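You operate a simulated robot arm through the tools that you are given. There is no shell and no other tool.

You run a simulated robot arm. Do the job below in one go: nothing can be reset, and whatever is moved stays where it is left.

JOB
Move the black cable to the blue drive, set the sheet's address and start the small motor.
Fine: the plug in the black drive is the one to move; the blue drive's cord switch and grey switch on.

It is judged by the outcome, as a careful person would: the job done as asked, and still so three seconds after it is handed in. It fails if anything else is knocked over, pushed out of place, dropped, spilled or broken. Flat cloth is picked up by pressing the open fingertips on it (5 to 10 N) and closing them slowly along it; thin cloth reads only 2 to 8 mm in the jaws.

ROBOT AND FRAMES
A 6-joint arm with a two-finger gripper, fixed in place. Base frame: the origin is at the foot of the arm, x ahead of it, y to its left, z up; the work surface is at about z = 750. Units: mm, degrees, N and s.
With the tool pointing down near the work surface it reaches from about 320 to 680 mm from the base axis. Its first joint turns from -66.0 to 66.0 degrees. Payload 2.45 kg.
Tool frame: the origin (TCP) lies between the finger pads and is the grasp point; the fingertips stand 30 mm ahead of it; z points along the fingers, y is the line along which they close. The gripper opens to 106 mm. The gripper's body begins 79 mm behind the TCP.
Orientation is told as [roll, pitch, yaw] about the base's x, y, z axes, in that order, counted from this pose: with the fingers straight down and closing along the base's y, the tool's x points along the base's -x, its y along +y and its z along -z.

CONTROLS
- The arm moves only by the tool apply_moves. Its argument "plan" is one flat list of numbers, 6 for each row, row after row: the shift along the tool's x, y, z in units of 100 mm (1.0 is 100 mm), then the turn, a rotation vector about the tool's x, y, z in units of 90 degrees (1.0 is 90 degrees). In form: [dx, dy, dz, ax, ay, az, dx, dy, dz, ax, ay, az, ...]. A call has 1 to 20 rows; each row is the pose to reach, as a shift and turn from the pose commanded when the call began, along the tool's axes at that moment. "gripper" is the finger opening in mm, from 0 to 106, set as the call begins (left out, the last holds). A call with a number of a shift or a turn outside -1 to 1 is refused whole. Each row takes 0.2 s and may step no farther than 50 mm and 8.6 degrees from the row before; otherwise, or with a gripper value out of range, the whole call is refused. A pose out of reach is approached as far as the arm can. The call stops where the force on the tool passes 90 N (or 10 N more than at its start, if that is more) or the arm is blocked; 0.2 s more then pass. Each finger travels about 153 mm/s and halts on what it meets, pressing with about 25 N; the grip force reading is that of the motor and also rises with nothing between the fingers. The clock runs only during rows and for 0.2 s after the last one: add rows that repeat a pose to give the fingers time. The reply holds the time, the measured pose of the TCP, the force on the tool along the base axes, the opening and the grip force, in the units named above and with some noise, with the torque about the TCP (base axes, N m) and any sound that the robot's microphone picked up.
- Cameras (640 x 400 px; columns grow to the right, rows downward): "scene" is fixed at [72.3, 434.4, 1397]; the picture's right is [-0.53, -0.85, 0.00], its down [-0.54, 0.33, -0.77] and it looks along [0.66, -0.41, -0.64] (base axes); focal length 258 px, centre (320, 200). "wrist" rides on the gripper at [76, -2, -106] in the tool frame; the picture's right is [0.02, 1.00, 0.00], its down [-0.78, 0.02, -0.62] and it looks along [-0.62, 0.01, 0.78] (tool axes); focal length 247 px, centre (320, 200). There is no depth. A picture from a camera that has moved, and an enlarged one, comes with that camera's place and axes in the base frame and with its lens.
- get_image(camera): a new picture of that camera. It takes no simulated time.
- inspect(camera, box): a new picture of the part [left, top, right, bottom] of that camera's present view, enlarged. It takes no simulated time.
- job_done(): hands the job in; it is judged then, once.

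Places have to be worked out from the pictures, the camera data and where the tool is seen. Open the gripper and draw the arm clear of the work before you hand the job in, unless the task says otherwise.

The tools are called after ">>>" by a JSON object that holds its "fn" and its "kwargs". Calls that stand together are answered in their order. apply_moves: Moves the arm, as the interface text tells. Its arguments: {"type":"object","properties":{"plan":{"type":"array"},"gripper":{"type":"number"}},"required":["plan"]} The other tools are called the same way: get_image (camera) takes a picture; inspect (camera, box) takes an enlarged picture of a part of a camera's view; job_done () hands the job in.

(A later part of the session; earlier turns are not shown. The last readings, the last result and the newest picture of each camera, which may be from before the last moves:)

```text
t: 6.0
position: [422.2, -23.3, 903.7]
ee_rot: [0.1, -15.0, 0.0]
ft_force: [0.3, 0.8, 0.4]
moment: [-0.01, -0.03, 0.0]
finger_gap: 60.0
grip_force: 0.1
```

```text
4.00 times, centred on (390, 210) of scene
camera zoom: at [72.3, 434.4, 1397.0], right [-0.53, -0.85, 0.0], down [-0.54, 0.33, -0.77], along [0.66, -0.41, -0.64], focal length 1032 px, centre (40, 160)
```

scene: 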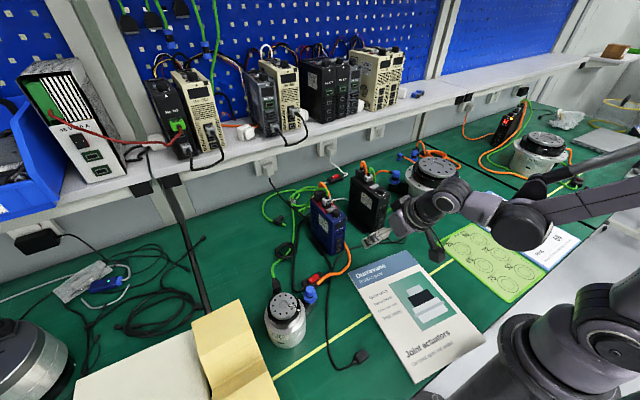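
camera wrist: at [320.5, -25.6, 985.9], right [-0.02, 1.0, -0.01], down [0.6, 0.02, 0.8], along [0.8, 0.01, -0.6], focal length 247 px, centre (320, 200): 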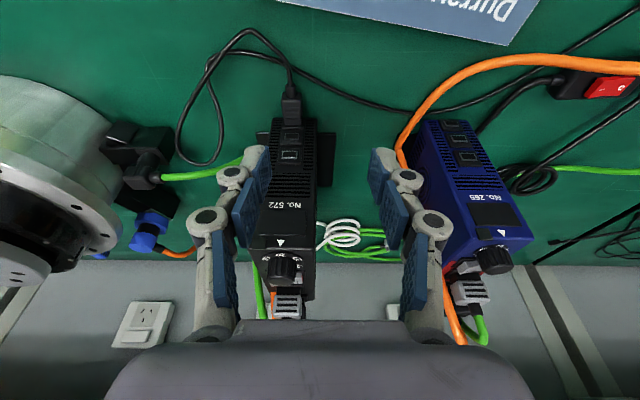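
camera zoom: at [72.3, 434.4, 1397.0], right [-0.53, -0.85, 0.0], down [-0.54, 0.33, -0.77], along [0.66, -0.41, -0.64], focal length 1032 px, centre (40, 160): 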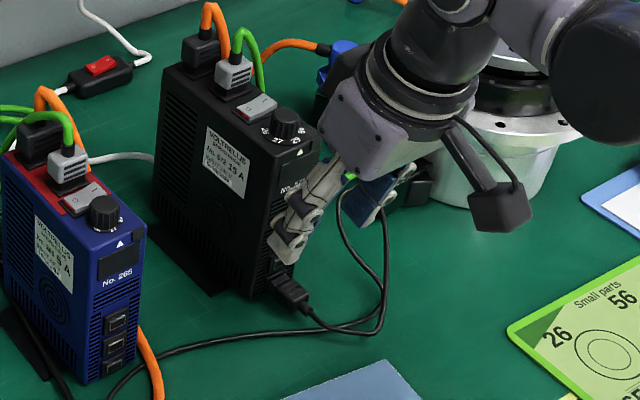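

The hand is in front of the black drive, clear of it. I measure the plug again from this closer view.

>>> {"fn": "inspect", "kwargs": {"camera": "wrist", "box": [260, 60, 330, 150]}}

>>> {"fn": "inspect", "kwargs": {"camera": "wrist", "box": [275, 80, 315, 130]}}

```text
4.44 times, centred on (295, 105) of wrist
camera zoom: at [320.5, -25.6, 985.9], right [-0.02, 1.0, -0.01], down [0.6, 0.02, 0.8], along [0.8, 0.01, -0.6], focal length 1098 px, centre (431, 622)
```

zoom: 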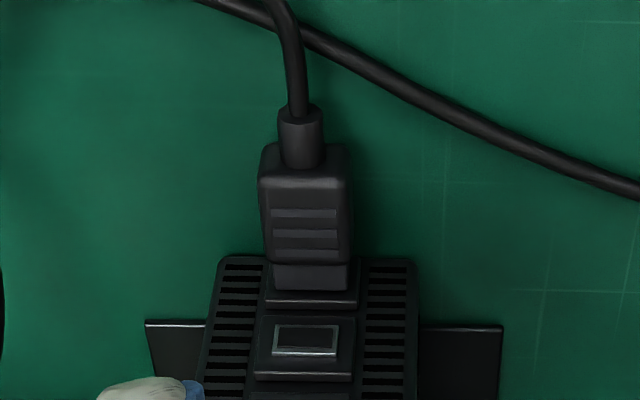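

```text
8.00 times, centred on (295, 105) of wrist
camera zoom: at [320.5, -25.6, 985.9], right [-0.02, 1.0, -0.01], down [0.6, 0.02, 0.8], along [0.8, 0.01, -0.6], focal length 1976 px, centre (520, 960)
```

zoom: 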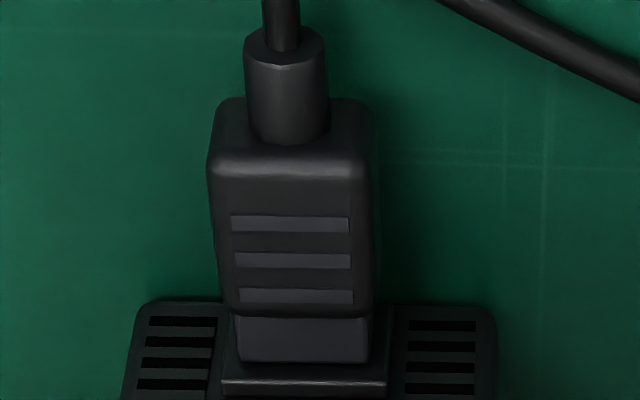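

The plug body measures about 18 mm wide, with x 446–466, y -52 and z 765–778. I descend in two stages with the fingers astride it: first to z 844, then to about (450, -52, 794).

>>> {"fn": "apply_moves", "kwargs": {"plan": [-0.038, -0.145, 0.32, 0, 0, 0, -0.076, -0.287, 0.64, 0, 0, 0, -0.076, -0.287, 0.64, 0, 0, 0], "gripper": 50}}

>>> {"fn": "get_image", "kwargs": {"camera": "wrist"}}

>>> {"fn": "inspect", "kwargs": {"camera": "scene", "box": [360, 190, 430, 260]}}

```text
t: 6.8
position: [445.6, -53.5, 843.6]
ee_rot: [0.1, -15.0, 0.1]
ft_force: [-0.2, 1.2, 0.7]
moment: [-0.02, 0.0, 0.02]
finger_gap: 50.3
grip_force: 0.1
```

```text
taken
camera wrist: at [344.1, -55.4, 924.7], right [-0.02, 1.0, -0.01], down [0.6, 0.02, 0.8], along [0.8, 0.01, -0.6], focal length 247 px, centre (320, 200)
```

wrist: 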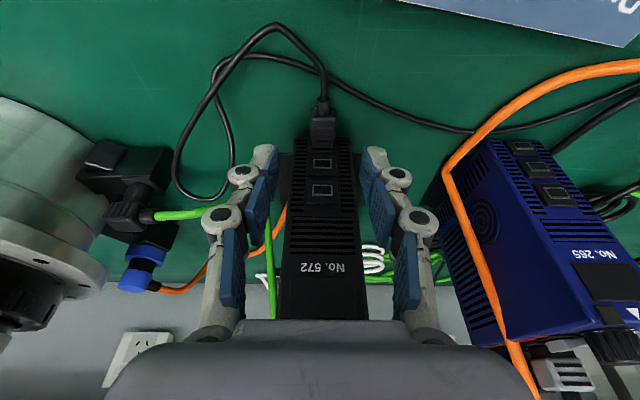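

```text
5.71 times, centred on (395, 225) of scene
camera zoom: at [72.3, 434.4, 1397.0], right [-0.53, -0.85, 0.0], down [-0.54, 0.33, -0.77], along [0.66, -0.41, -0.64], focal length 1474 px, centre (-109, 57)
```

zoom: 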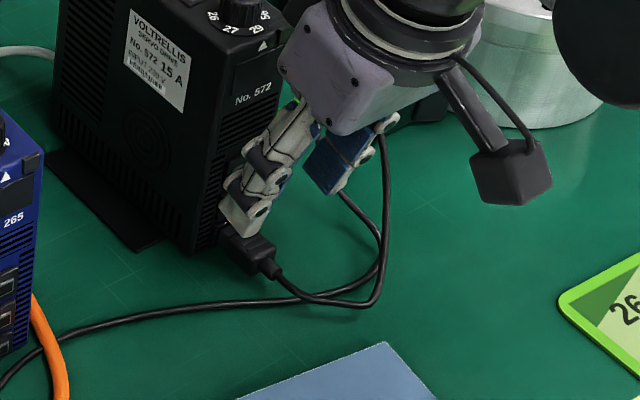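

The plug is centred between the fingers. I lower to about z 794 with the fingers still open.

>>> {"fn": "apply_moves", "kwargs": {"plan": [0.043, 0.01, 0.245, 0, 0, 0, 0.086, 0.012, 0.49, 0, 0, 0, 0.086, 0.012, 0.49, 0, 0, 0]}}

>>> {"fn": "inspect", "kwargs": {"camera": "scene", "box": [360, 190, 430, 260]}}

>>> {"fn": "get_image", "kwargs": {"camera": "wrist"}}

```text
t: 7.6
position: [449.6, -50.8, 792.5]
ee_rot: [0.0, -15.0, 0.0]
ft_force: [0.1, 0.6, -0.2]
moment: [-0.01, -0.01, -0.01]
finger_gap: 50.1
grip_force: 0.1
```

```text
5.71 times, centred on (395, 225) of scene
camera zoom: at [72.3, 434.4, 1397.0], right [-0.53, -0.85, 0.0], down [-0.54, 0.33, -0.77], along [0.66, -0.41, -0.64], focal length 1474 px, centre (-109, 57)
```

zoom: 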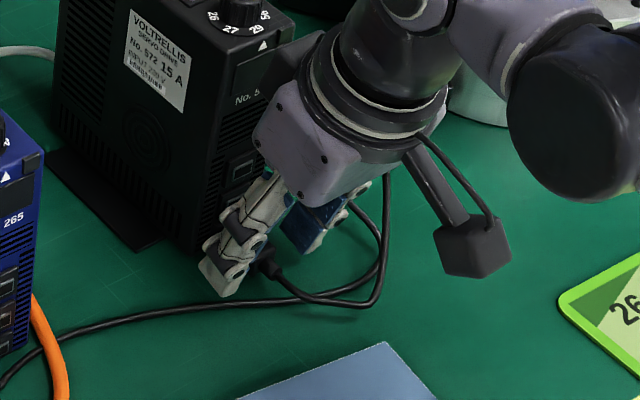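

```text
taken
camera wrist: at [348.1, -53.1, 874.1], right [-0.02, 1.0, -0.01], down [0.6, 0.02, 0.8], along [0.8, 0.01, -0.6], focal length 247 px, centre (320, 200)
```

wrist: 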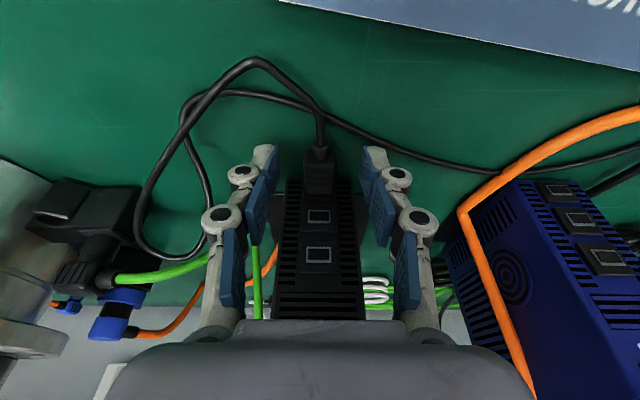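

The plug sits between the fingers and centred, so I close on it and hold for a moment.

>>> {"fn": "apply_moves", "kwargs": {"plan": [0, 0, 0, 0, 0, 0, 0, 0, 0, 0, 0, 0, 0, 0, 0, 0, 0, 0], "gripper": 8}}

>>> {"fn": "inspect", "kwargs": {"camera": "wrist", "box": [240, 110, 400, 260]}}

>>> {"fn": "inspect", "kwargs": {"camera": "scene", "box": [360, 190, 430, 260]}}

```text
t: 8.4
position: [448.9, -51.9, 792.1]
ee_rot: [0.0, -15.0, 0.0]
ft_force: [-0.8, -0.9, -2.5]
moment: [0.02, 0.12, 0.02]
finger_gap: 18.6
grip_force: 24.8
```

```text
2.67 times, centred on (320, 185) of wrist
camera zoom: at [348.0, -53.1, 874.4], right [-0.02, 1.0, -0.01], down [0.6, 0.02, 0.8], along [0.8, 0.01, -0.6], focal length 659 px, centre (320, 240)
```

zoom: 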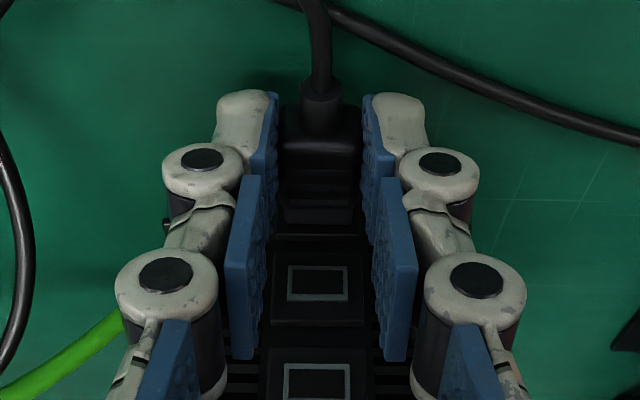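

```text
5.71 times, centred on (395, 225) of scene
camera zoom: at [72.3, 434.4, 1397.0], right [-0.53, -0.85, 0.0], down [-0.54, 0.33, -0.77], along [0.66, -0.41, -0.64], focal length 1474 px, centre (-109, 57)
```

zoom: 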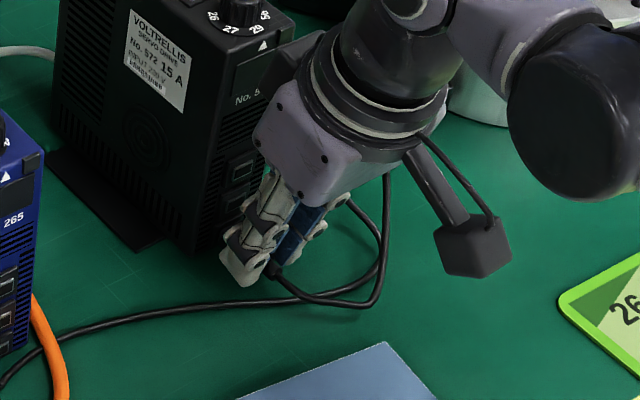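

The grip is firm at 18.6 mm and 24.8 N. I pull the plug straight out along -x in small steps.

>>> {"fn": "apply_moves", "kwargs": {"plan": [0.029, 0, -0.0078, 0, 0, 0, 0.058, 0, -0.0155, 0, 0, 0, 0.097, 0, -0.026, 0, 0, 0, 0.145, 0, -0.039, 0, 0, 0, 0.193, 0, -0.052, 0, 0, 0, 0.241, 0, -0.065, 0, 0, 0, 0.29, 0, -0.078, 0, 0, 0, 0.338, 0, -0.0906, 0, 0, 0, 0.386, 0, -0.1035, 0, 0, 0, 0.386, 0, -0.1035, 0, 0, 0]}}

>>> {"fn": "get_image", "kwargs": {"camera": "wrist"}}

>>> {"fn": "inspect", "kwargs": {"camera": "scene", "box": [350, 180, 440, 260]}}

```text
t: 10.6
position: [409.2, -49.8, 792.9]
ee_rot: [0.0, -15.0, -0.1]
ft_force: [-0.1, -0.6, -0.3]
moment: [0.0, 0.0, 0.01]
finger_gap: 18.5
grip_force: 25.1
```

```text
taken
camera wrist: at [307.9, -52.0, 875.1], right [-0.02, 1.0, -0.01], down [0.59, 0.02, 0.8], along [0.8, 0.01, -0.6], focal length 247 px, centre (320, 200)
```

wrist: 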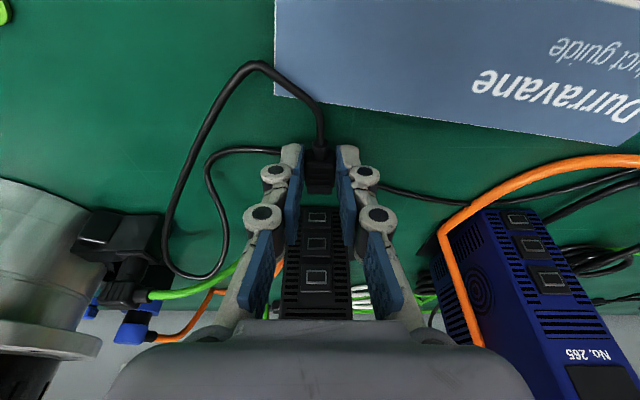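

```text
5.00 times, centred on (395, 220) of scene
camera zoom: at [72.3, 434.4, 1397.0], right [-0.53, -0.85, 0.0], down [-0.54, 0.33, -0.77], along [0.66, -0.41, -0.64], focal length 1290 px, centre (-55, 100)
```

zoom: 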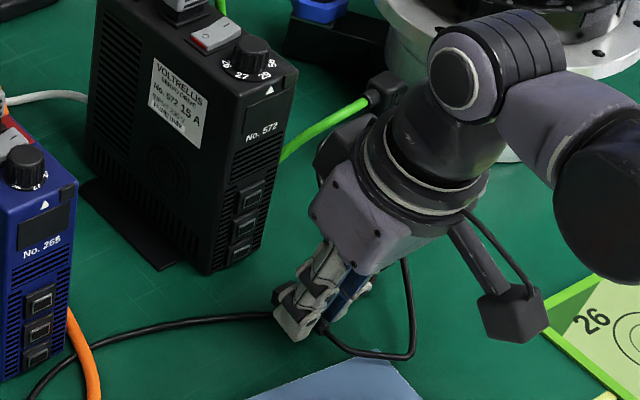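

The plug is out and the black drive hasn't moved; its three front ports are visible. I record the black port's pixel position here so I can match the same relative view at the blue drive.

>>> {"fn": "inspect", "kwargs": {"camera": "wrist", "box": [280, 130, 360, 290]}}

>>> {"fn": "inspect", "kwargs": {"camera": "wrist", "box": [295, 195, 345, 235]}}

>>> {"fn": "inspect", "kwargs": {"camera": "wrist", "box": [490, 200, 570, 300]}}

```text
2.50 times, centred on (320, 210) of wrist
camera zoom: at [307.9, -52.0, 875.1], right [-0.02, 1.0, -0.01], down [0.59, 0.02, 0.8], along [0.8, 0.01, -0.6], focal length 617 px, centre (320, 175)
```

zoom: 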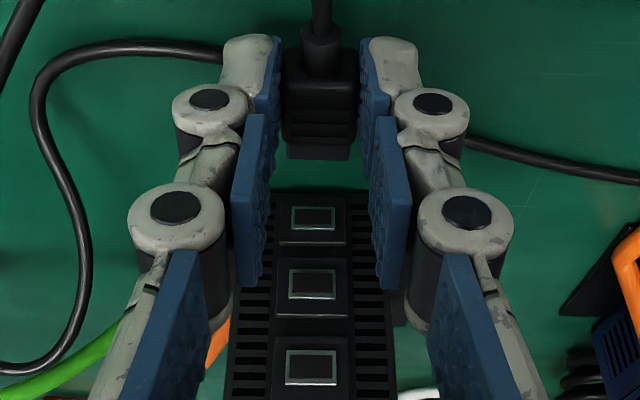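

```text
10.00 times, centred on (320, 215) of wrist
camera zoom: at [307.9, -52.0, 875.1], right [-0.02, 1.0, -0.01], down [0.59, 0.02, 0.8], along [0.8, 0.01, -0.6], focal length 2470 px, centre (320, 50)
```

zoom: 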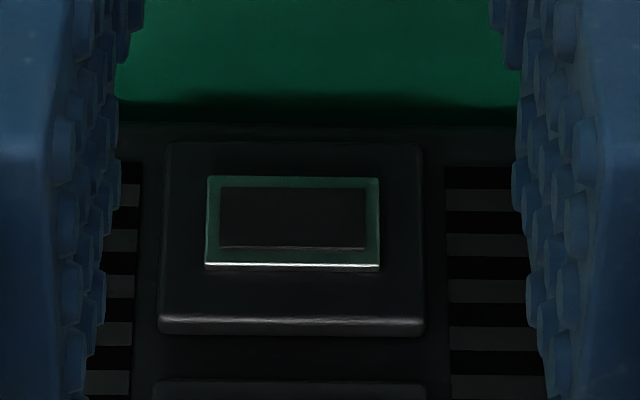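

```text
4.00 times, centred on (530, 250) of wrist
camera zoom: at [307.9, -52.0, 875.1], right [-0.02, 1.0, -0.01], down [0.59, 0.02, 0.8], along [0.8, 0.01, -0.6], focal length 988 px, centre (-520, 0)
```

zoom: 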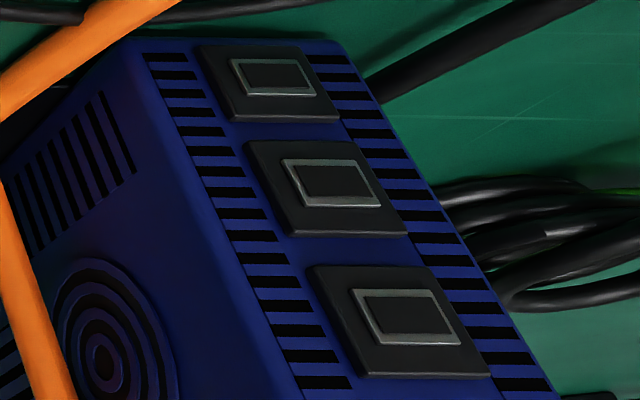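

I lift about 30 mm and carry the plug over toward the blue drive along +y.

>>> {"fn": "apply_moves", "kwargs": {"plan": [-0.039, 0, -0.145, 0, 0, 0, -0.078, 0, -0.29, 0, 0, 0, -0.078, 0.25, -0.29, 0, 0, 0, -0.078, 0.5, -0.29, 0, 0, 0, -0.078, 0.75, -0.29, 0, 0, 0, -0.078, 1.0, -0.29, 0, 0, 0, -0.078, 1.0, -0.29, 0, 0, 0]}}

>>> {"fn": "apply_moves", "kwargs": {"plan": [0, 0.22, 0, 0, 0, 0, 0, 0.44, 0, 0, 0, 0, 0, 0.66, 0, 0, 0, 0, 0, 0.66, 0, 0, 0, 0]}}

>>> {"fn": "get_image", "kwargs": {"camera": "wrist"}}

>>> {"fn": "get_image", "kwargs": {"camera": "scene"}}

```text
t: 12.2
position: [411.3, 48.8, 823.5]
ee_rot: [0.0, -15.0, 0.0]
ft_force: [-0.9, -0.3, 0.0]
moment: [-0.03, -0.01, 0.01]
finger_gap: 18.4
grip_force: 25.0
```

```text
t: 13.2
position: [410.1, 116.2, 822.4]
ee_rot: [0.0, -15.0, 0.0]
ft_force: [-0.1, -0.7, -0.3]
moment: [-0.02, -0.03, -0.01]
finger_gap: 18.6
grip_force: 24.8
```

```text
taken
camera wrist: at [308.0, 114.1, 903.8], right [-0.02, 1.0, -0.01], down [0.6, 0.02, 0.8], along [0.8, 0.01, -0.6], focal length 247 px, centre (320, 200)
```

wrist: 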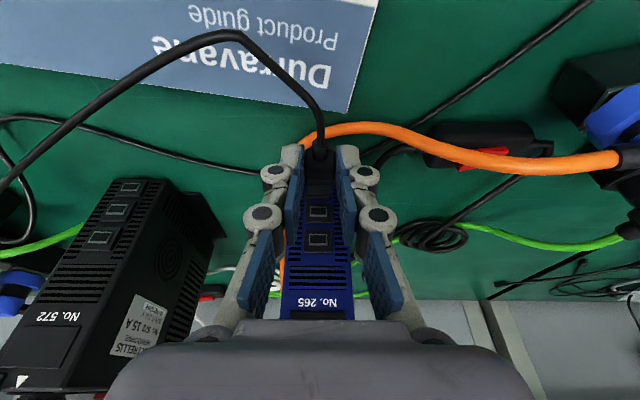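

```text
taken
```

scene: 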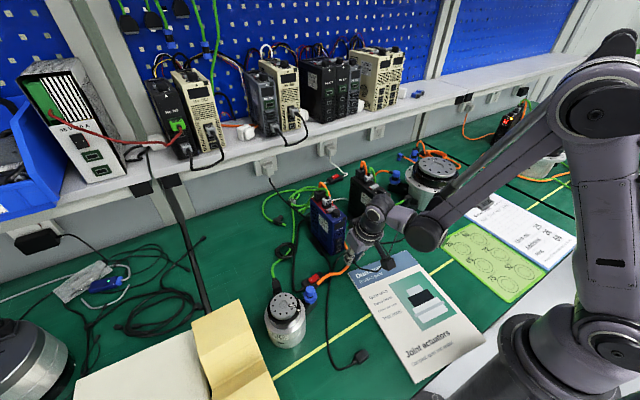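

I'm in front of the blue drive at (410, 116, 822), and the orange cable runs underneath. I lower by 22 mm and check its clearance before going all the way.

>>> {"fn": "apply_moves", "kwargs": {"plan": [0.0285, -0.0, 0.1063, 0, 0, 0, 0.057, 0, 0.2125, 0, 0, 0, 0.057, 0, 0.2125, 0, 0, 0]}}

>>> {"fn": "inspect", "kwargs": {"camera": "scene", "box": [300, 220, 400, 300]}}

>>> {"fn": "inspect", "kwargs": {"camera": "wrist", "box": [280, 130, 360, 290]}}

>>> {"fn": "inspect", "kwargs": {"camera": "wrist", "box": [295, 190, 345, 240]}}

```text
t: 14.0
position: [410.7, 116.8, 801.9]
ee_rot: [0.0, -15.0, 0.0]
ft_force: [0.2, 0.8, -0.5]
moment: [0.0, 0.0, 0.0]
finger_gap: 18.8
grip_force: 24.6
```

```text
5.00 times, centred on (350, 260) of scene
camera zoom: at [72.3, 434.4, 1397.0], right [-0.53, -0.85, 0.0], down [-0.54, 0.33, -0.77], along [0.66, -0.41, -0.64], focal length 1290 px, centre (170, -100)
```

zoom: 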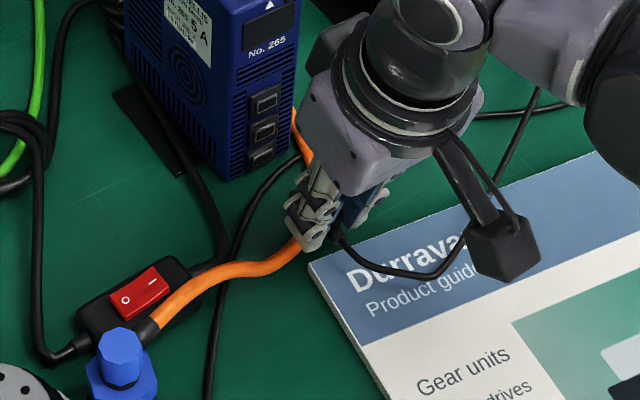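

```text
2.50 times, centred on (320, 210) of wrist
camera zoom: at [308.3, 114.2, 882.3], right [-0.02, 1.0, -0.01], down [0.59, 0.02, 0.8], along [0.8, 0.01, -0.6], focal length 617 px, centre (320, 175)
```

zoom: 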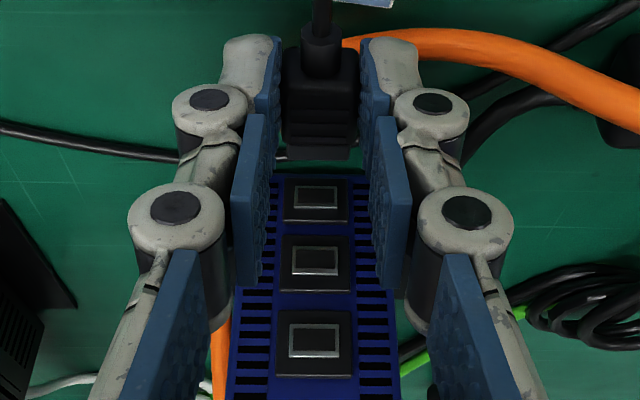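

```text
8.00 times, centred on (320, 215) of wrist
camera zoom: at [308.3, 114.2, 882.3], right [-0.02, 1.0, -0.01], down [0.59, 0.02, 0.8], along [0.8, 0.01, -0.6], focal length 1976 px, centre (320, 80)
```

zoom: 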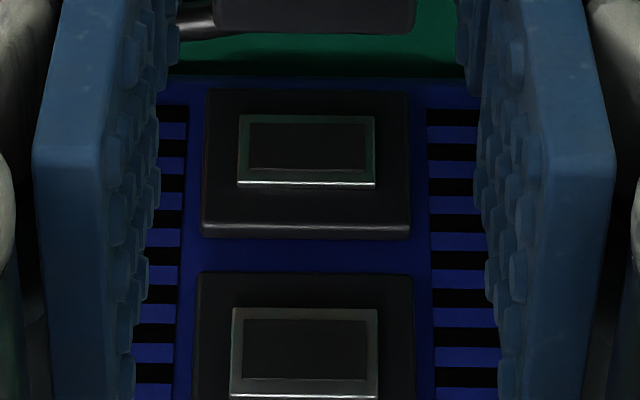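

The blue port sits about 1 px to the right of where the black one was, so I correct by +0.8 mm in y. I lower the remaining 8 mm and watch the force for any contact with the orange cable.

>>> {"fn": "apply_moves", "kwargs": {"plan": [0.005, 0.008, 0.0193, 0, 0, 0, 0.0104, 0.008, 0.0386, 0, 0, 0, 0.0155, 0.008, 0.058, 0, 0, 0, 0.0207, 0.008, 0.0773, 0, 0, 0, 0.0207, 0.008, 0.0773, 0, 0, 0]}}

>>> {"fn": "inspect", "kwargs": {"camera": "wrist", "box": [295, 195, 345, 235]}}

>>> {"fn": "inspect", "kwargs": {"camera": "scene", "box": [330, 240, 380, 280]}}

>>> {"fn": "inspect", "kwargs": {"camera": "wrist", "box": [270, 120, 370, 200]}}

```text
t: 15.2
position: [410.3, 115.3, 791.8]
ee_rot: [0.0, -15.0, 0.0]
ft_force: [0.6, -0.4, -0.5]
moment: [0.01, 0.0, -0.01]
finger_gap: 18.7
grip_force: 25.2
```

```text
10.00 times, centred on (320, 215) of wrist
camera zoom: at [308.1, 114.7, 873.8], right [-0.02, 1.0, -0.01], down [0.59, 0.02, 0.8], along [0.8, 0.01, -0.6], focal length 2470 px, centre (320, 50)
```

zoom: 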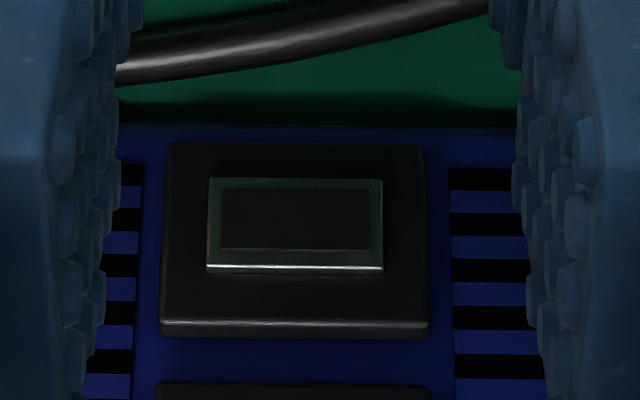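

```text
10.00 times, centred on (355, 260) of scene
camera zoom: at [72.3, 434.4, 1397.0], right [-0.53, -0.85, 0.0], down [-0.54, 0.33, -0.77], along [0.66, -0.41, -0.64], focal length 2580 px, centre (-30, -400)
```

zoom: 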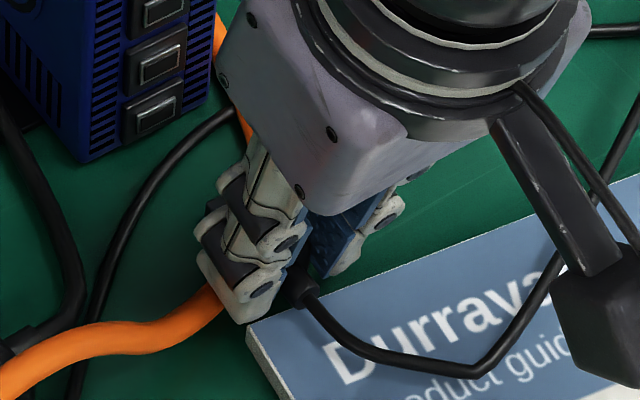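

```text
5.00 times, centred on (320, 160) of wrist
camera zoom: at [308.1, 114.7, 873.8], right [-0.02, 1.0, -0.01], down [0.59, 0.02, 0.8], along [0.8, 0.01, -0.6], focal length 1235 px, centre (320, 400)
```

zoom: 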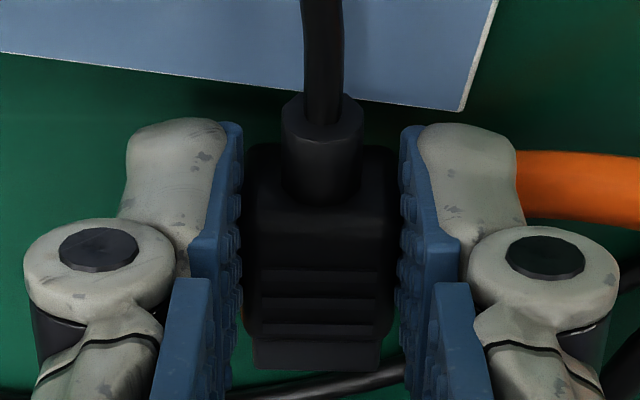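

No contact force, and the blue port now lines up within about 0.2 mm of the black port's reference position. I push the plug in along +x by 40 mm in shrinking steps.

>>> {"fn": "apply_moves", "kwargs": {"plan": [-0.0966, 0, 0.0259, 0, 0, 0, -0.193, 0, 0.0518, 0, 0, 0, -0.232, 0, 0.0622, 0, 0, 0, -0.261, 0, 0.0699, 0, 0, 0, -0.29, 0, 0.0777, 0, 0, 0, -0.319, 0, 0.0855, 0, 0, 0, -0.338, 0, 0.0907, 0, 0, 0, -0.357, 0, 0.0958, 0, 0, 0, -0.372, 0, 0.0997, 0, 0, 0, -0.386, 0, 0.1036, 0, 0, 0, -0.386, 0, 0.1036, 0, 0, 0]}}

>>> {"fn": "inspect", "kwargs": {"camera": "wrist", "box": [240, 110, 400, 260]}}

>>> {"fn": "inspect", "kwargs": {"camera": "scene", "box": [290, 180, 390, 280]}}

```text
t: 17.6
position: [448.0, 115.5, 792.9]
ee_rot: [0.0, -15.0, -0.1]
ft_force: [-9.8, -2.8, 8.0]
moment: [-0.04, 0.02, -0.06]
finger_gap: 18.5
grip_force: 25.0
```

```text
2.67 times, centred on (320, 185) of wrist
camera zoom: at [347.1, 114.6, 875.2], right [-0.02, 1.0, -0.01], down [0.6, 0.02, 0.8], along [0.8, 0.01, -0.6], focal length 659 px, centre (320, 240)
```

zoom: 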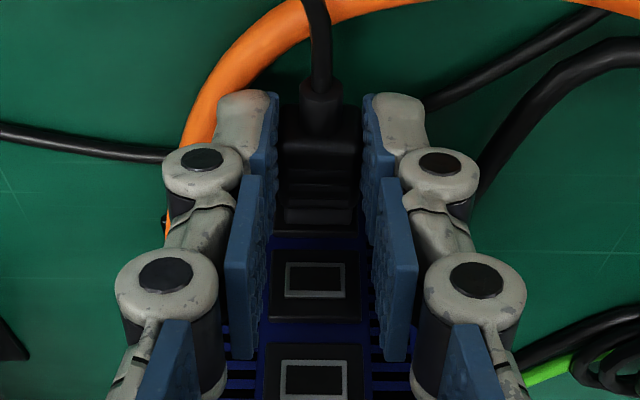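

```text
4.00 times, centred on (340, 230) of scene
camera zoom: at [71.9, 434.3, 1397.0], right [-0.53, -0.85, 0.0], down [-0.54, 0.33, -0.77], along [0.66, -0.41, -0.64], focal length 1032 px, centre (240, 80)
```

zoom: 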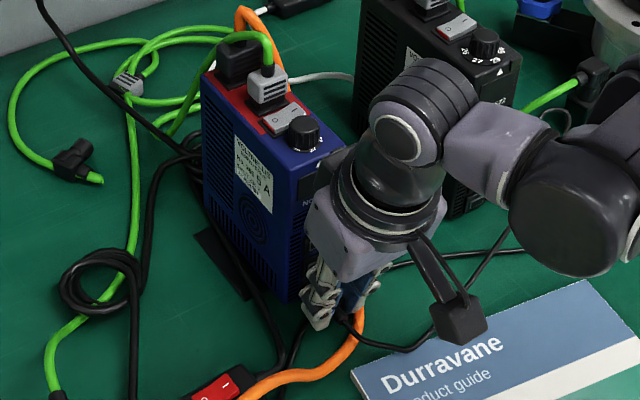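

The plug has gone in, with a residual 10 N of resistance, and is about 1 mm short of its depth in the black drive. I push a couple of millimetres more to seat it.

>>> {"fn": "apply_moves", "kwargs": {"plan": [-0.0097, 0, 0.0026, 0, 0, 0, -0.0193, 0, 0.0052, 0, 0, 0, -0.029, 0, 0.0078, 0, 0, 0, -0.029, 0, 0.0078, 0, 0, 0]}}

>>> {"fn": "inspect", "kwargs": {"camera": "wrist", "box": [280, 140, 360, 220]}}

```text
t: 18.6
position: [453.2, 116.5, 793.1]
ee_rot: [0.1, -15.1, 0.0]
ft_force: [-7.3, 2.2, -1.0]
moment: [0.05, 0.53, 0.03]
finger_gap: 18.9
grip_force: 25.1
```

```text
5.00 times, centred on (320, 180) of wrist
camera zoom: at [351.6, 114.4, 874.6], right [-0.02, 1.0, -0.01], down [0.59, 0.02, 0.8], along [0.8, 0.01, -0.59], focal length 1235 px, centre (320, 300)
```

zoom: 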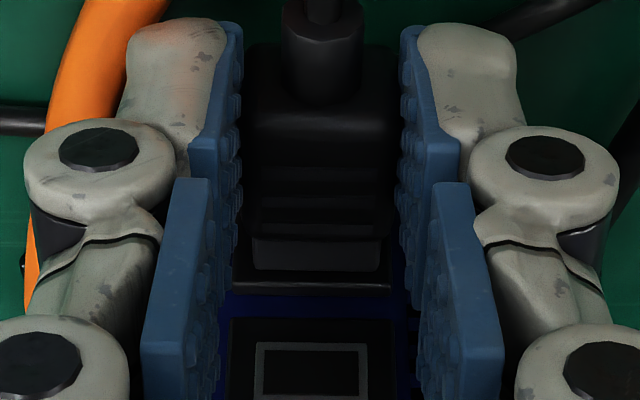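

The TCP has moved to x 453 with 7 N of resistance. I compare the plug-to-port picture with the one from the black drive before pulling, and check that the blue drive hasn't shifted.

>>> {"fn": "inspect", "kwargs": {"camera": "wrist", "box": [240, 110, 400, 260]}}

>>> {"fn": "inspect", "kwargs": {"camera": "scene", "box": [290, 180, 390, 280]}}

>>> {"fn": "get_image", "kwargs": {"camera": "wrist"}}

```text
2.67 times, centred on (320, 185) of wrist
camera zoom: at [351.6, 114.4, 874.6], right [-0.02, 1.0, -0.01], down [0.59, 0.02, 0.8], along [0.8, 0.01, -0.59], focal length 659 px, centre (320, 240)
```

zoom: 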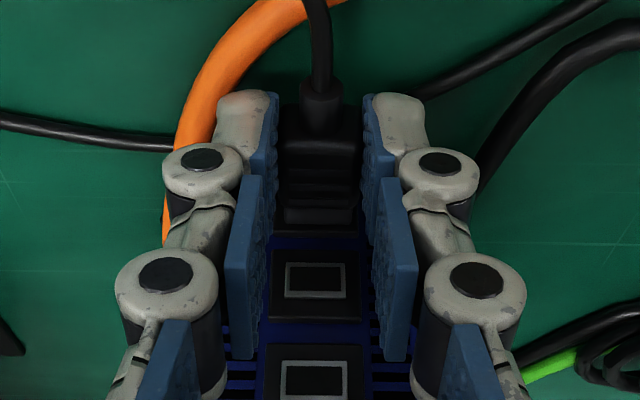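

```text
4.00 times, centred on (340, 230) of scene
camera zoom: at [72.2, 434.5, 1397.0], right [-0.53, -0.85, 0.0], down [-0.54, 0.33, -0.77], along [0.66, -0.41, -0.64], focal length 1032 px, centre (240, 80)
```

zoom: 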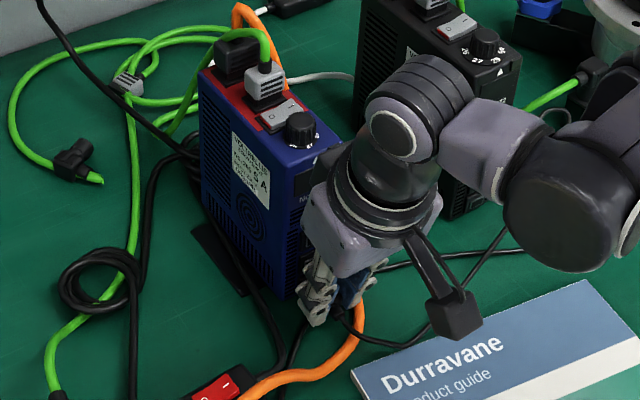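

```text
taken
camera wrist: at [351.6, 114.4, 874.6], right [-0.02, 1.0, -0.01], down [0.59, 0.02, 0.8], along [0.8, 0.01, -0.59], focal length 247 px, centre (320, 200)
```

wrist: 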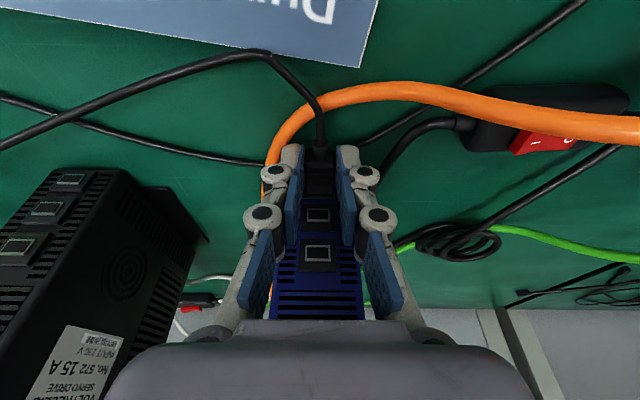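

The port sits at the same depth relative to the fingers as it did on the black drive, so the plug is fully seated. The last push only nudged the drive by roughly 3 mm. I push no further, and open the fingers slightly to release.

>>> {"fn": "apply_moves", "kwargs": {"plan": [0, 0, 0, 0, 0, 0, 0, 0, 0, 0, 0, 0, 0, 0, 0, 0, 0, 0], "gripper": 30}}

>>> {"fn": "inspect", "kwargs": {"camera": "wrist", "box": [240, 110, 400, 260]}}

>>> {"fn": "inspect", "kwargs": {"camera": "scene", "box": [290, 180, 390, 280]}}

```text
t: 19.4
position: [453.0, 116.7, 793.3]
ee_rot: [0.0, -15.2, 0.0]
ft_force: [0.1, 0.4, 0.9]
moment: [0.0, -0.03, -0.02]
finger_gap: 30.0
grip_force: 0.0
```

```text
2.67 times, centred on (320, 185) of wrist
camera zoom: at [351.4, 114.3, 874.7], right [-0.02, 1.0, -0.01], down [0.59, 0.02, 0.8], along [0.8, 0.01, -0.59], focal length 659 px, centre (320, 240)
```

zoom: 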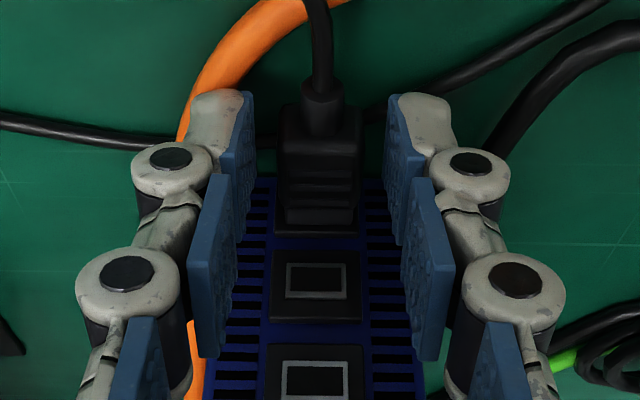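

```text
4.00 times, centred on (340, 230) of scene
camera zoom: at [72.3, 434.4, 1397.0], right [-0.53, -0.85, 0.0], down [-0.54, 0.33, -0.77], along [0.66, -0.41, -0.64], focal length 1032 px, centre (240, 80)
```

zoom: 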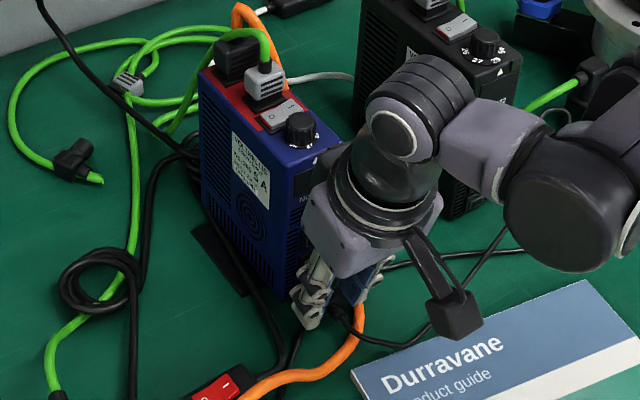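

The plug stays put in the blue drive's lowest port. I back the fingers out along the tool axis, then look at the result.

>>> {"fn": "apply_moves", "kwargs": {"plan": [0, 0, -0.2, 0, 0, 0, 0, 0, -0.45, 0, 0, 0, 0, 0, -0.7, 0, 0, 0, 0, 0, -0.95, 0, 0, 0, 0, 0, -0.95, 0, 0, 0]}}

>>> {"fn": "get_image", "kwargs": {"camera": "wrist"}}

>>> {"fn": "inspect", "kwargs": {"camera": "scene", "box": [290, 180, 390, 280]}}

>>> {"fn": "inspect", "kwargs": {"camera": "wrist", "box": [280, 70, 370, 180]}}

```text
t: 20.6
position: [427.9, 115.9, 884.3]
ee_rot: [0.0, -15.2, -0.2]
ft_force: [0.3, 0.4, -1.0]
moment: [-0.01, 0.01, -0.04]
finger_gap: 29.9
grip_force: 0.0
```

```text
taken
camera wrist: at [325.9, 113.5, 966.1], right [-0.02, 1.0, -0.01], down [0.59, 0.02, 0.8], along [0.8, 0.01, -0.6], focal length 247 px, centre (320, 200)
```

wrist: 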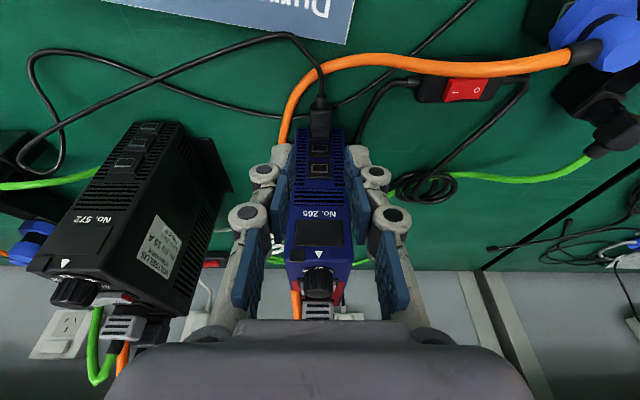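

```text
4.00 times, centred on (340, 230) of scene
camera zoom: at [72.3, 434.4, 1397.0], right [-0.53, -0.85, 0.0], down [-0.54, 0.33, -0.77], along [0.66, -0.41, -0.64], focal length 1032 px, centre (240, 80)
```

zoom: 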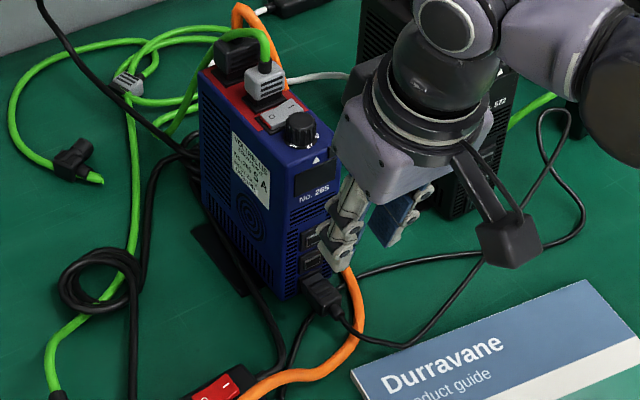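

```text
3.64 times, centred on (325, 125) of wrist
camera zoom: at [325.9, 113.5, 966.1], right [-0.02, 1.0, -0.01], down [0.59, 0.02, 0.8], along [0.8, 0.01, -0.6], focal length 898 px, centre (302, 473)
```

zoom: 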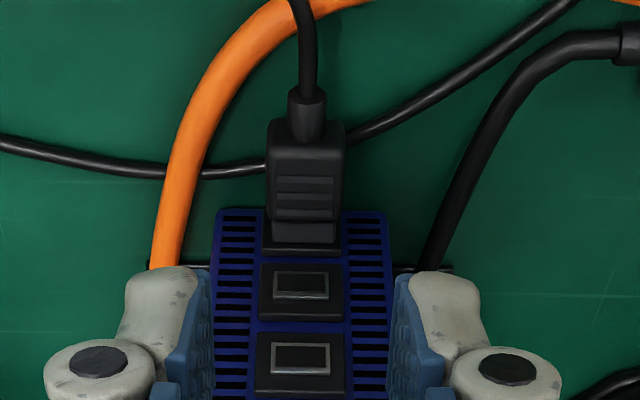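

The plug is straight and seated, and nothing else has been disturbed. Next is the dial: I go up and over with the tool vertical to about (500, 115, 1000) to measure the knob.

>>> {"fn": "apply_moves", "kwargs": {"plan": [-0.15, 0, -0.36, 0, 0.03, 0, -0.36, 0, -0.6, 0, 0.08, 0, -0.66, 0, -0.8, 0, 0.125, 0, -0.99, 0, -0.93, 0, 0.1667, 0, -0.99, 0, -0.93, 0, 0.1667, 0], "gripper": 60}}

>>> {"fn": "get_image", "kwargs": {"camera": "wrist"}}

>>> {"fn": "inspect", "kwargs": {"camera": "wrist", "box": [290, 90, 350, 170]}}

>>> {"fn": "inspect", "kwargs": {"camera": "scene", "box": [290, 170, 370, 240]}}

```text
t: 21.8
position: [499.9, 115.8, 1000.8]
ee_rot: [0.0, 0.0, 0.0]
ft_force: [-0.3, -0.3, -0.3]
moment: [0.02, 0.01, 0.03]
finger_gap: 59.8
grip_force: 0.0
```

```text
taken
camera wrist: at [422.7, 114.1, 1105.1], right [-0.02, 1.0, 0.0], down [0.78, 0.02, 0.62], along [0.62, 0.01, -0.78], focal length 247 px, centre (320, 200)
```

wrist: 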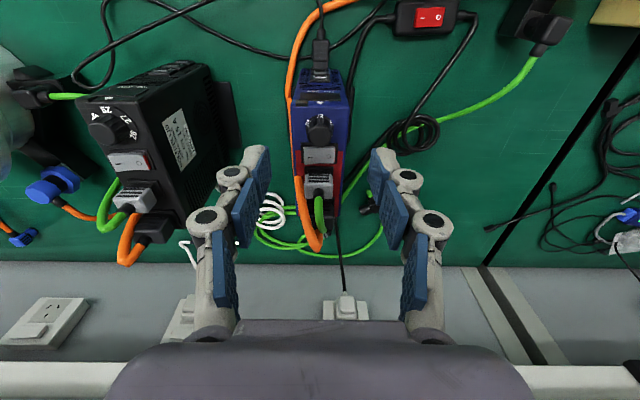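

```text
5.00 times, centred on (320, 130) of wrist
camera zoom: at [422.7, 114.1, 1105.1], right [-0.02, 1.0, 0.0], down [0.78, 0.02, 0.62], along [0.62, 0.01, -0.78], focal length 1235 px, centre (320, 550)
```

zoom: 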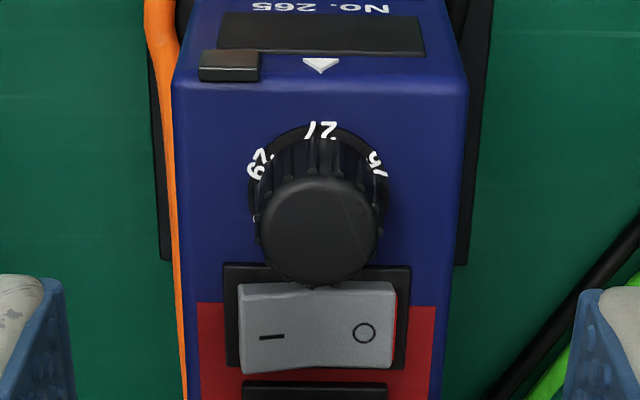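

```text
5.71 times, centred on (330, 205) of scene
camera zoom: at [72.3, 434.4, 1397.0], right [-0.53, -0.85, 0.0], down [-0.54, 0.33, -0.77], along [0.66, -0.41, -0.64], focal length 1474 px, centre (263, 171)
```

zoom: 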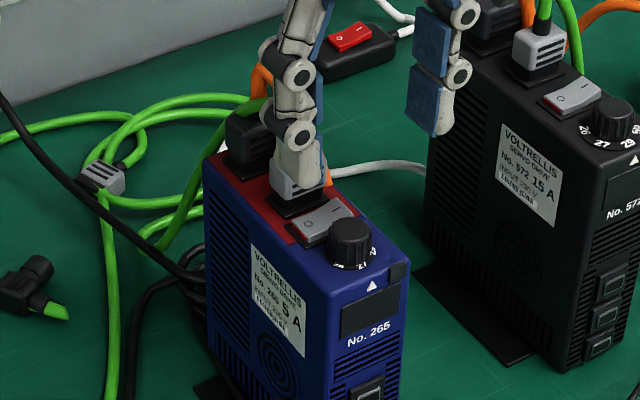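

The knob measures about 19 mm across with its top near z 916, centre about (506, 114.6) and panel at about z 899. Before turning it I enlarge the dial numbers to confirm where 26 sits on this dial.

>>> {"fn": "inspect", "kwargs": {"camera": "wrist", "box": [308, 110, 334, 135]}}

>>> {"fn": "inspect", "kwargs": {"camera": "scene", "box": [326, 205, 346, 220]}}

>>> {"fn": "inspect", "kwargs": {"camera": "scene", "box": [360, 180, 385, 200]}}

```text
16.00 times, centred on (321, 122) of wrist
camera zoom: at [422.7, 114.1, 1105.1], right [-0.02, 1.0, 0.0], down [0.78, 0.02, 0.62], along [0.62, 0.01, -0.78], focal length 3952 px, centre (304, 1440)
```

zoom: 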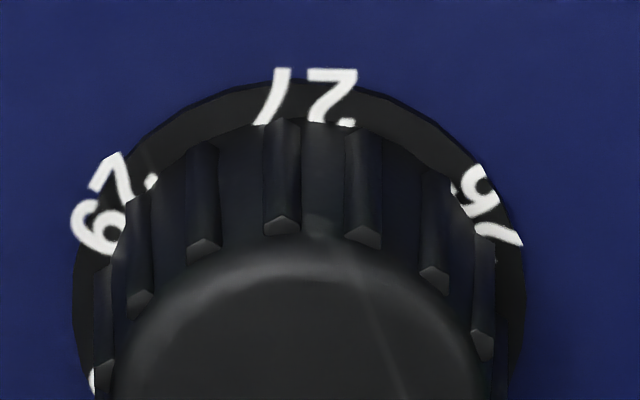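

```text
16.00 times, centred on (336, 212) of scene
camera zoom: at [72.3, 434.4, 1397.0], right [-0.53, -0.85, 0.0], down [-0.54, 0.33, -0.77], along [0.66, -0.41, -0.64], focal length 4128 px, centre (64, 0)
```

zoom: 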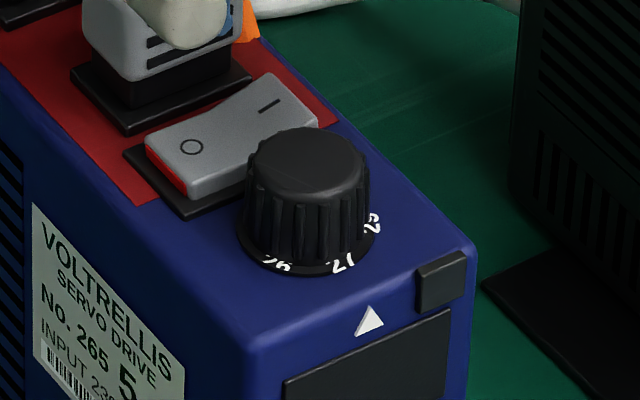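

```text
16.00 times, centred on (372, 190) of scene
camera zoom: at [72.3, 434.4, 1397.0], right [-0.53, -0.85, 0.0], down [-0.54, 0.33, -0.77], along [0.66, -0.41, -0.64], focal length 4128 px, centre (-520, 360)
```

zoom: 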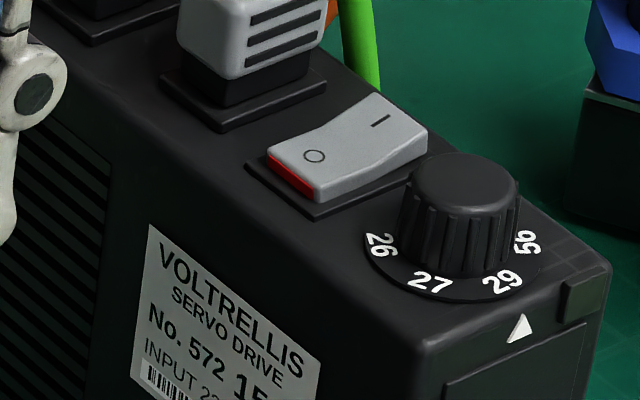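

27 is at the arrow now, but the side numbers are half hidden by the knob. I yaw the tool -40° (which is also the start angle for the turn) and come down to z 965, so the camera looks straight at the +y side number.

>>> {"fn": "apply_moves", "kwargs": {"plan": [-0.014, -0.003, 0.07, 0, 0, 0.089, -0.028, -0.006, 0.14, 0, 0, 0.178, -0.043, -0.008, 0.21, 0, 0, 0.267, -0.058, -0.011, 0.28, 0, 0, 0.356, -0.072, -0.014, 0.35, 0, 0, 0.444, -0.072, -0.014, 0.35, 0, 0, 0.444], "gripper": 50}}

>>> {"fn": "get_image", "kwargs": {"camera": "wrist"}}

>>> {"fn": "inspect", "kwargs": {"camera": "wrist", "box": [295, 110, 345, 150]}}

>>> {"fn": "inspect", "kwargs": {"camera": "scene", "box": [290, 160, 370, 230]}}

```text
t: 23.2
position: [506.3, 113.5, 965.2]
ee_rot: [0.0, -0.1, -40.1]
ft_force: [0.0, -0.6, -0.7]
moment: [0.03, -0.03, 0.0]
finger_gap: 50.2
grip_force: 0.0
```

```text
taken
camera wrist: at [446.9, 162.1, 1070.2], right [0.63, 0.78, 0.0], down [0.61, -0.49, 0.62], along [0.48, -0.39, -0.78], focal length 247 px, centre (320, 200)
```

wrist: 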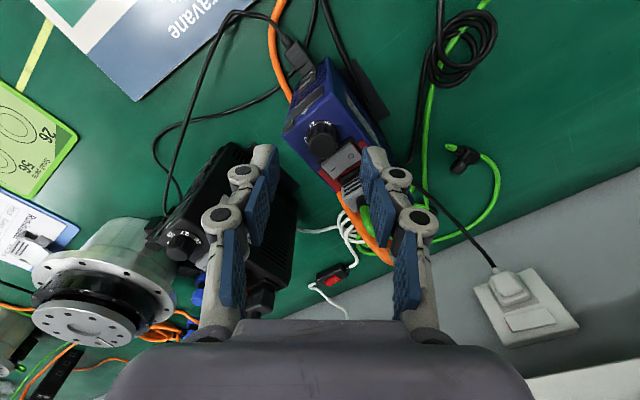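

```text
10.00 times, centred on (320, 130) of wrist
camera zoom: at [446.9, 162.1, 1070.2], right [0.63, 0.78, 0.0], down [0.61, -0.49, 0.62], along [0.48, -0.39, -0.78], focal length 2470 px, centre (320, 900)
```

zoom: 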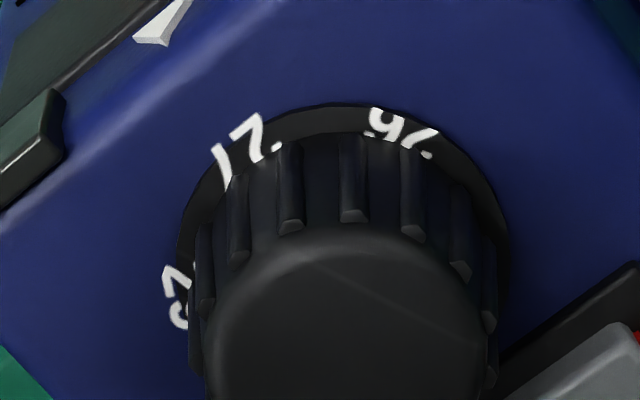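

```text
5.71 times, centred on (330, 195) of scene
camera zoom: at [72.3, 434.4, 1397.0], right [-0.53, -0.85, 0.0], down [-0.54, 0.33, -0.77], along [0.66, -0.41, -0.64], focal length 1474 px, centre (263, 229)
```

zoom: 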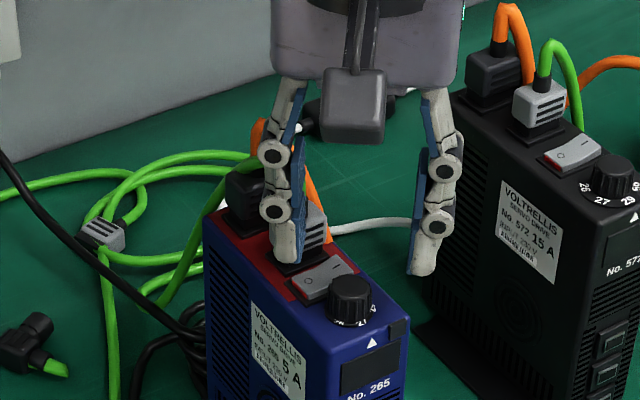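

The +y number is now facing the camera; I enlarge it to tell a 6 from a 9.

>>> {"fn": "inspect", "kwargs": {"camera": "wrist", "box": [318, 114, 338, 127]}}

>>> {"fn": "inspect", "kwargs": {"camera": "wrist", "box": [300, 125, 320, 145]}}

```text
16.00 times, centred on (328, 120) of wrist
camera zoom: at [446.9, 162.1, 1070.2], right [0.63, 0.78, 0.0], down [0.61, -0.49, 0.62], along [0.48, -0.39, -0.78], focal length 3952 px, centre (192, 1472)
```

zoom: 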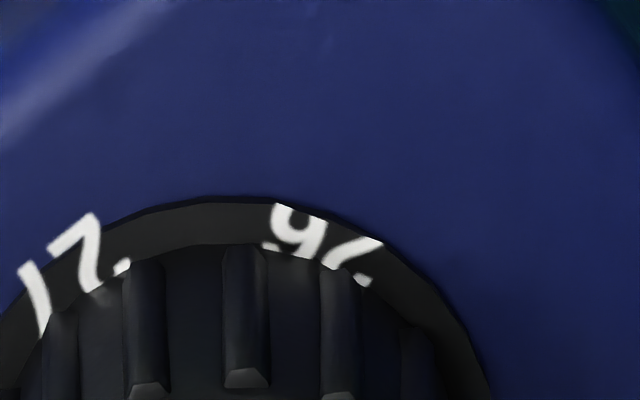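

```text
16.00 times, centred on (310, 135) of wrist
camera zoom: at [446.9, 162.1, 1070.2], right [0.63, 0.78, 0.0], down [0.61, -0.49, 0.62], along [0.48, -0.39, -0.78], focal length 3952 px, centre (480, 1240)
```

zoom: 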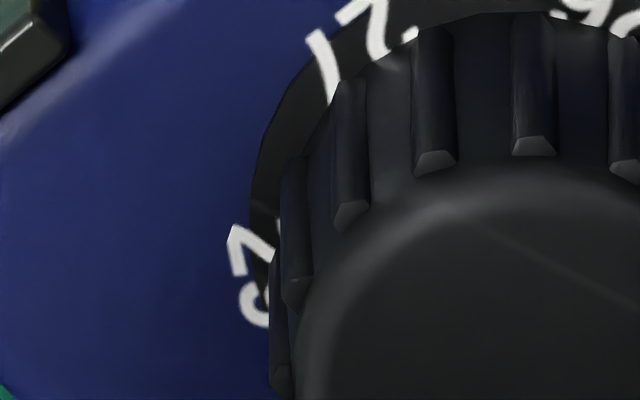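

The glyph has its loop outward (an upside-down 6), so the +y number is 26, one 60° step from the arrow. Bringing it round needs a counter-clockwise turn seen from above. The knob is centred between the fingers, so I lower to z about 937 (tips about 7 mm above the panel).

>>> {"fn": "apply_moves", "kwargs": {"plan": [0, 0, 0.1, 0, 0, 0, 0, 0, 0.18, 0, 0, 0, 0, 0, 0.24, 0, 0, 0, 0, 0, 0.28, 0, 0, 0, 0, 0, 0.28, 0, 0, 0], "gripper": 40}}

>>> {"fn": "inspect", "kwargs": {"camera": "wrist", "box": [260, 100, 380, 220]}}

>>> {"fn": "inspect", "kwargs": {"camera": "scene", "box": [300, 170, 360, 225]}}

```text
t: 24.4
position: [508.0, 115.7, 937.5]
ee_rot: [0.0, 0.1, -39.9]
ft_force: [1.1, -1.2, 0.5]
moment: [0.0, 0.02, -0.03]
finger_gap: 40.1
grip_force: 0.1
```

```text
3.33 times, centred on (320, 160) of wrist
camera zoom: at [448.1, 162.0, 1042.1], right [0.63, 0.78, 0.0], down [0.61, -0.49, 0.62], along [0.49, -0.39, -0.78], focal length 823 px, centre (320, 333)
```

zoom: 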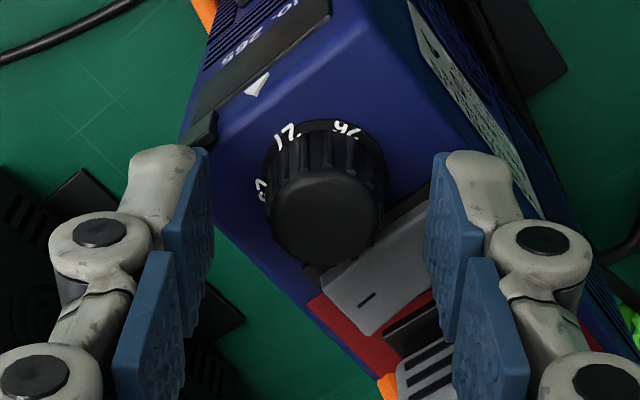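

```text
7.27 times, centred on (330, 198) of scene
camera zoom: at [72.3, 434.4, 1397.0], right [-0.53, -0.85, 0.0], down [-0.54, 0.33, -0.77], along [0.66, -0.41, -0.64], focal length 1876 px, centre (247, 218)
```

zoom: 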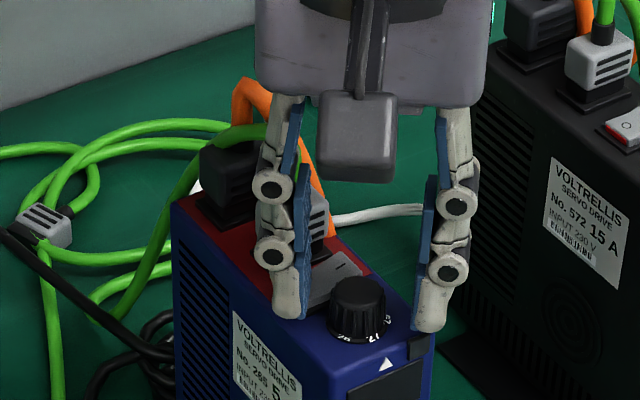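

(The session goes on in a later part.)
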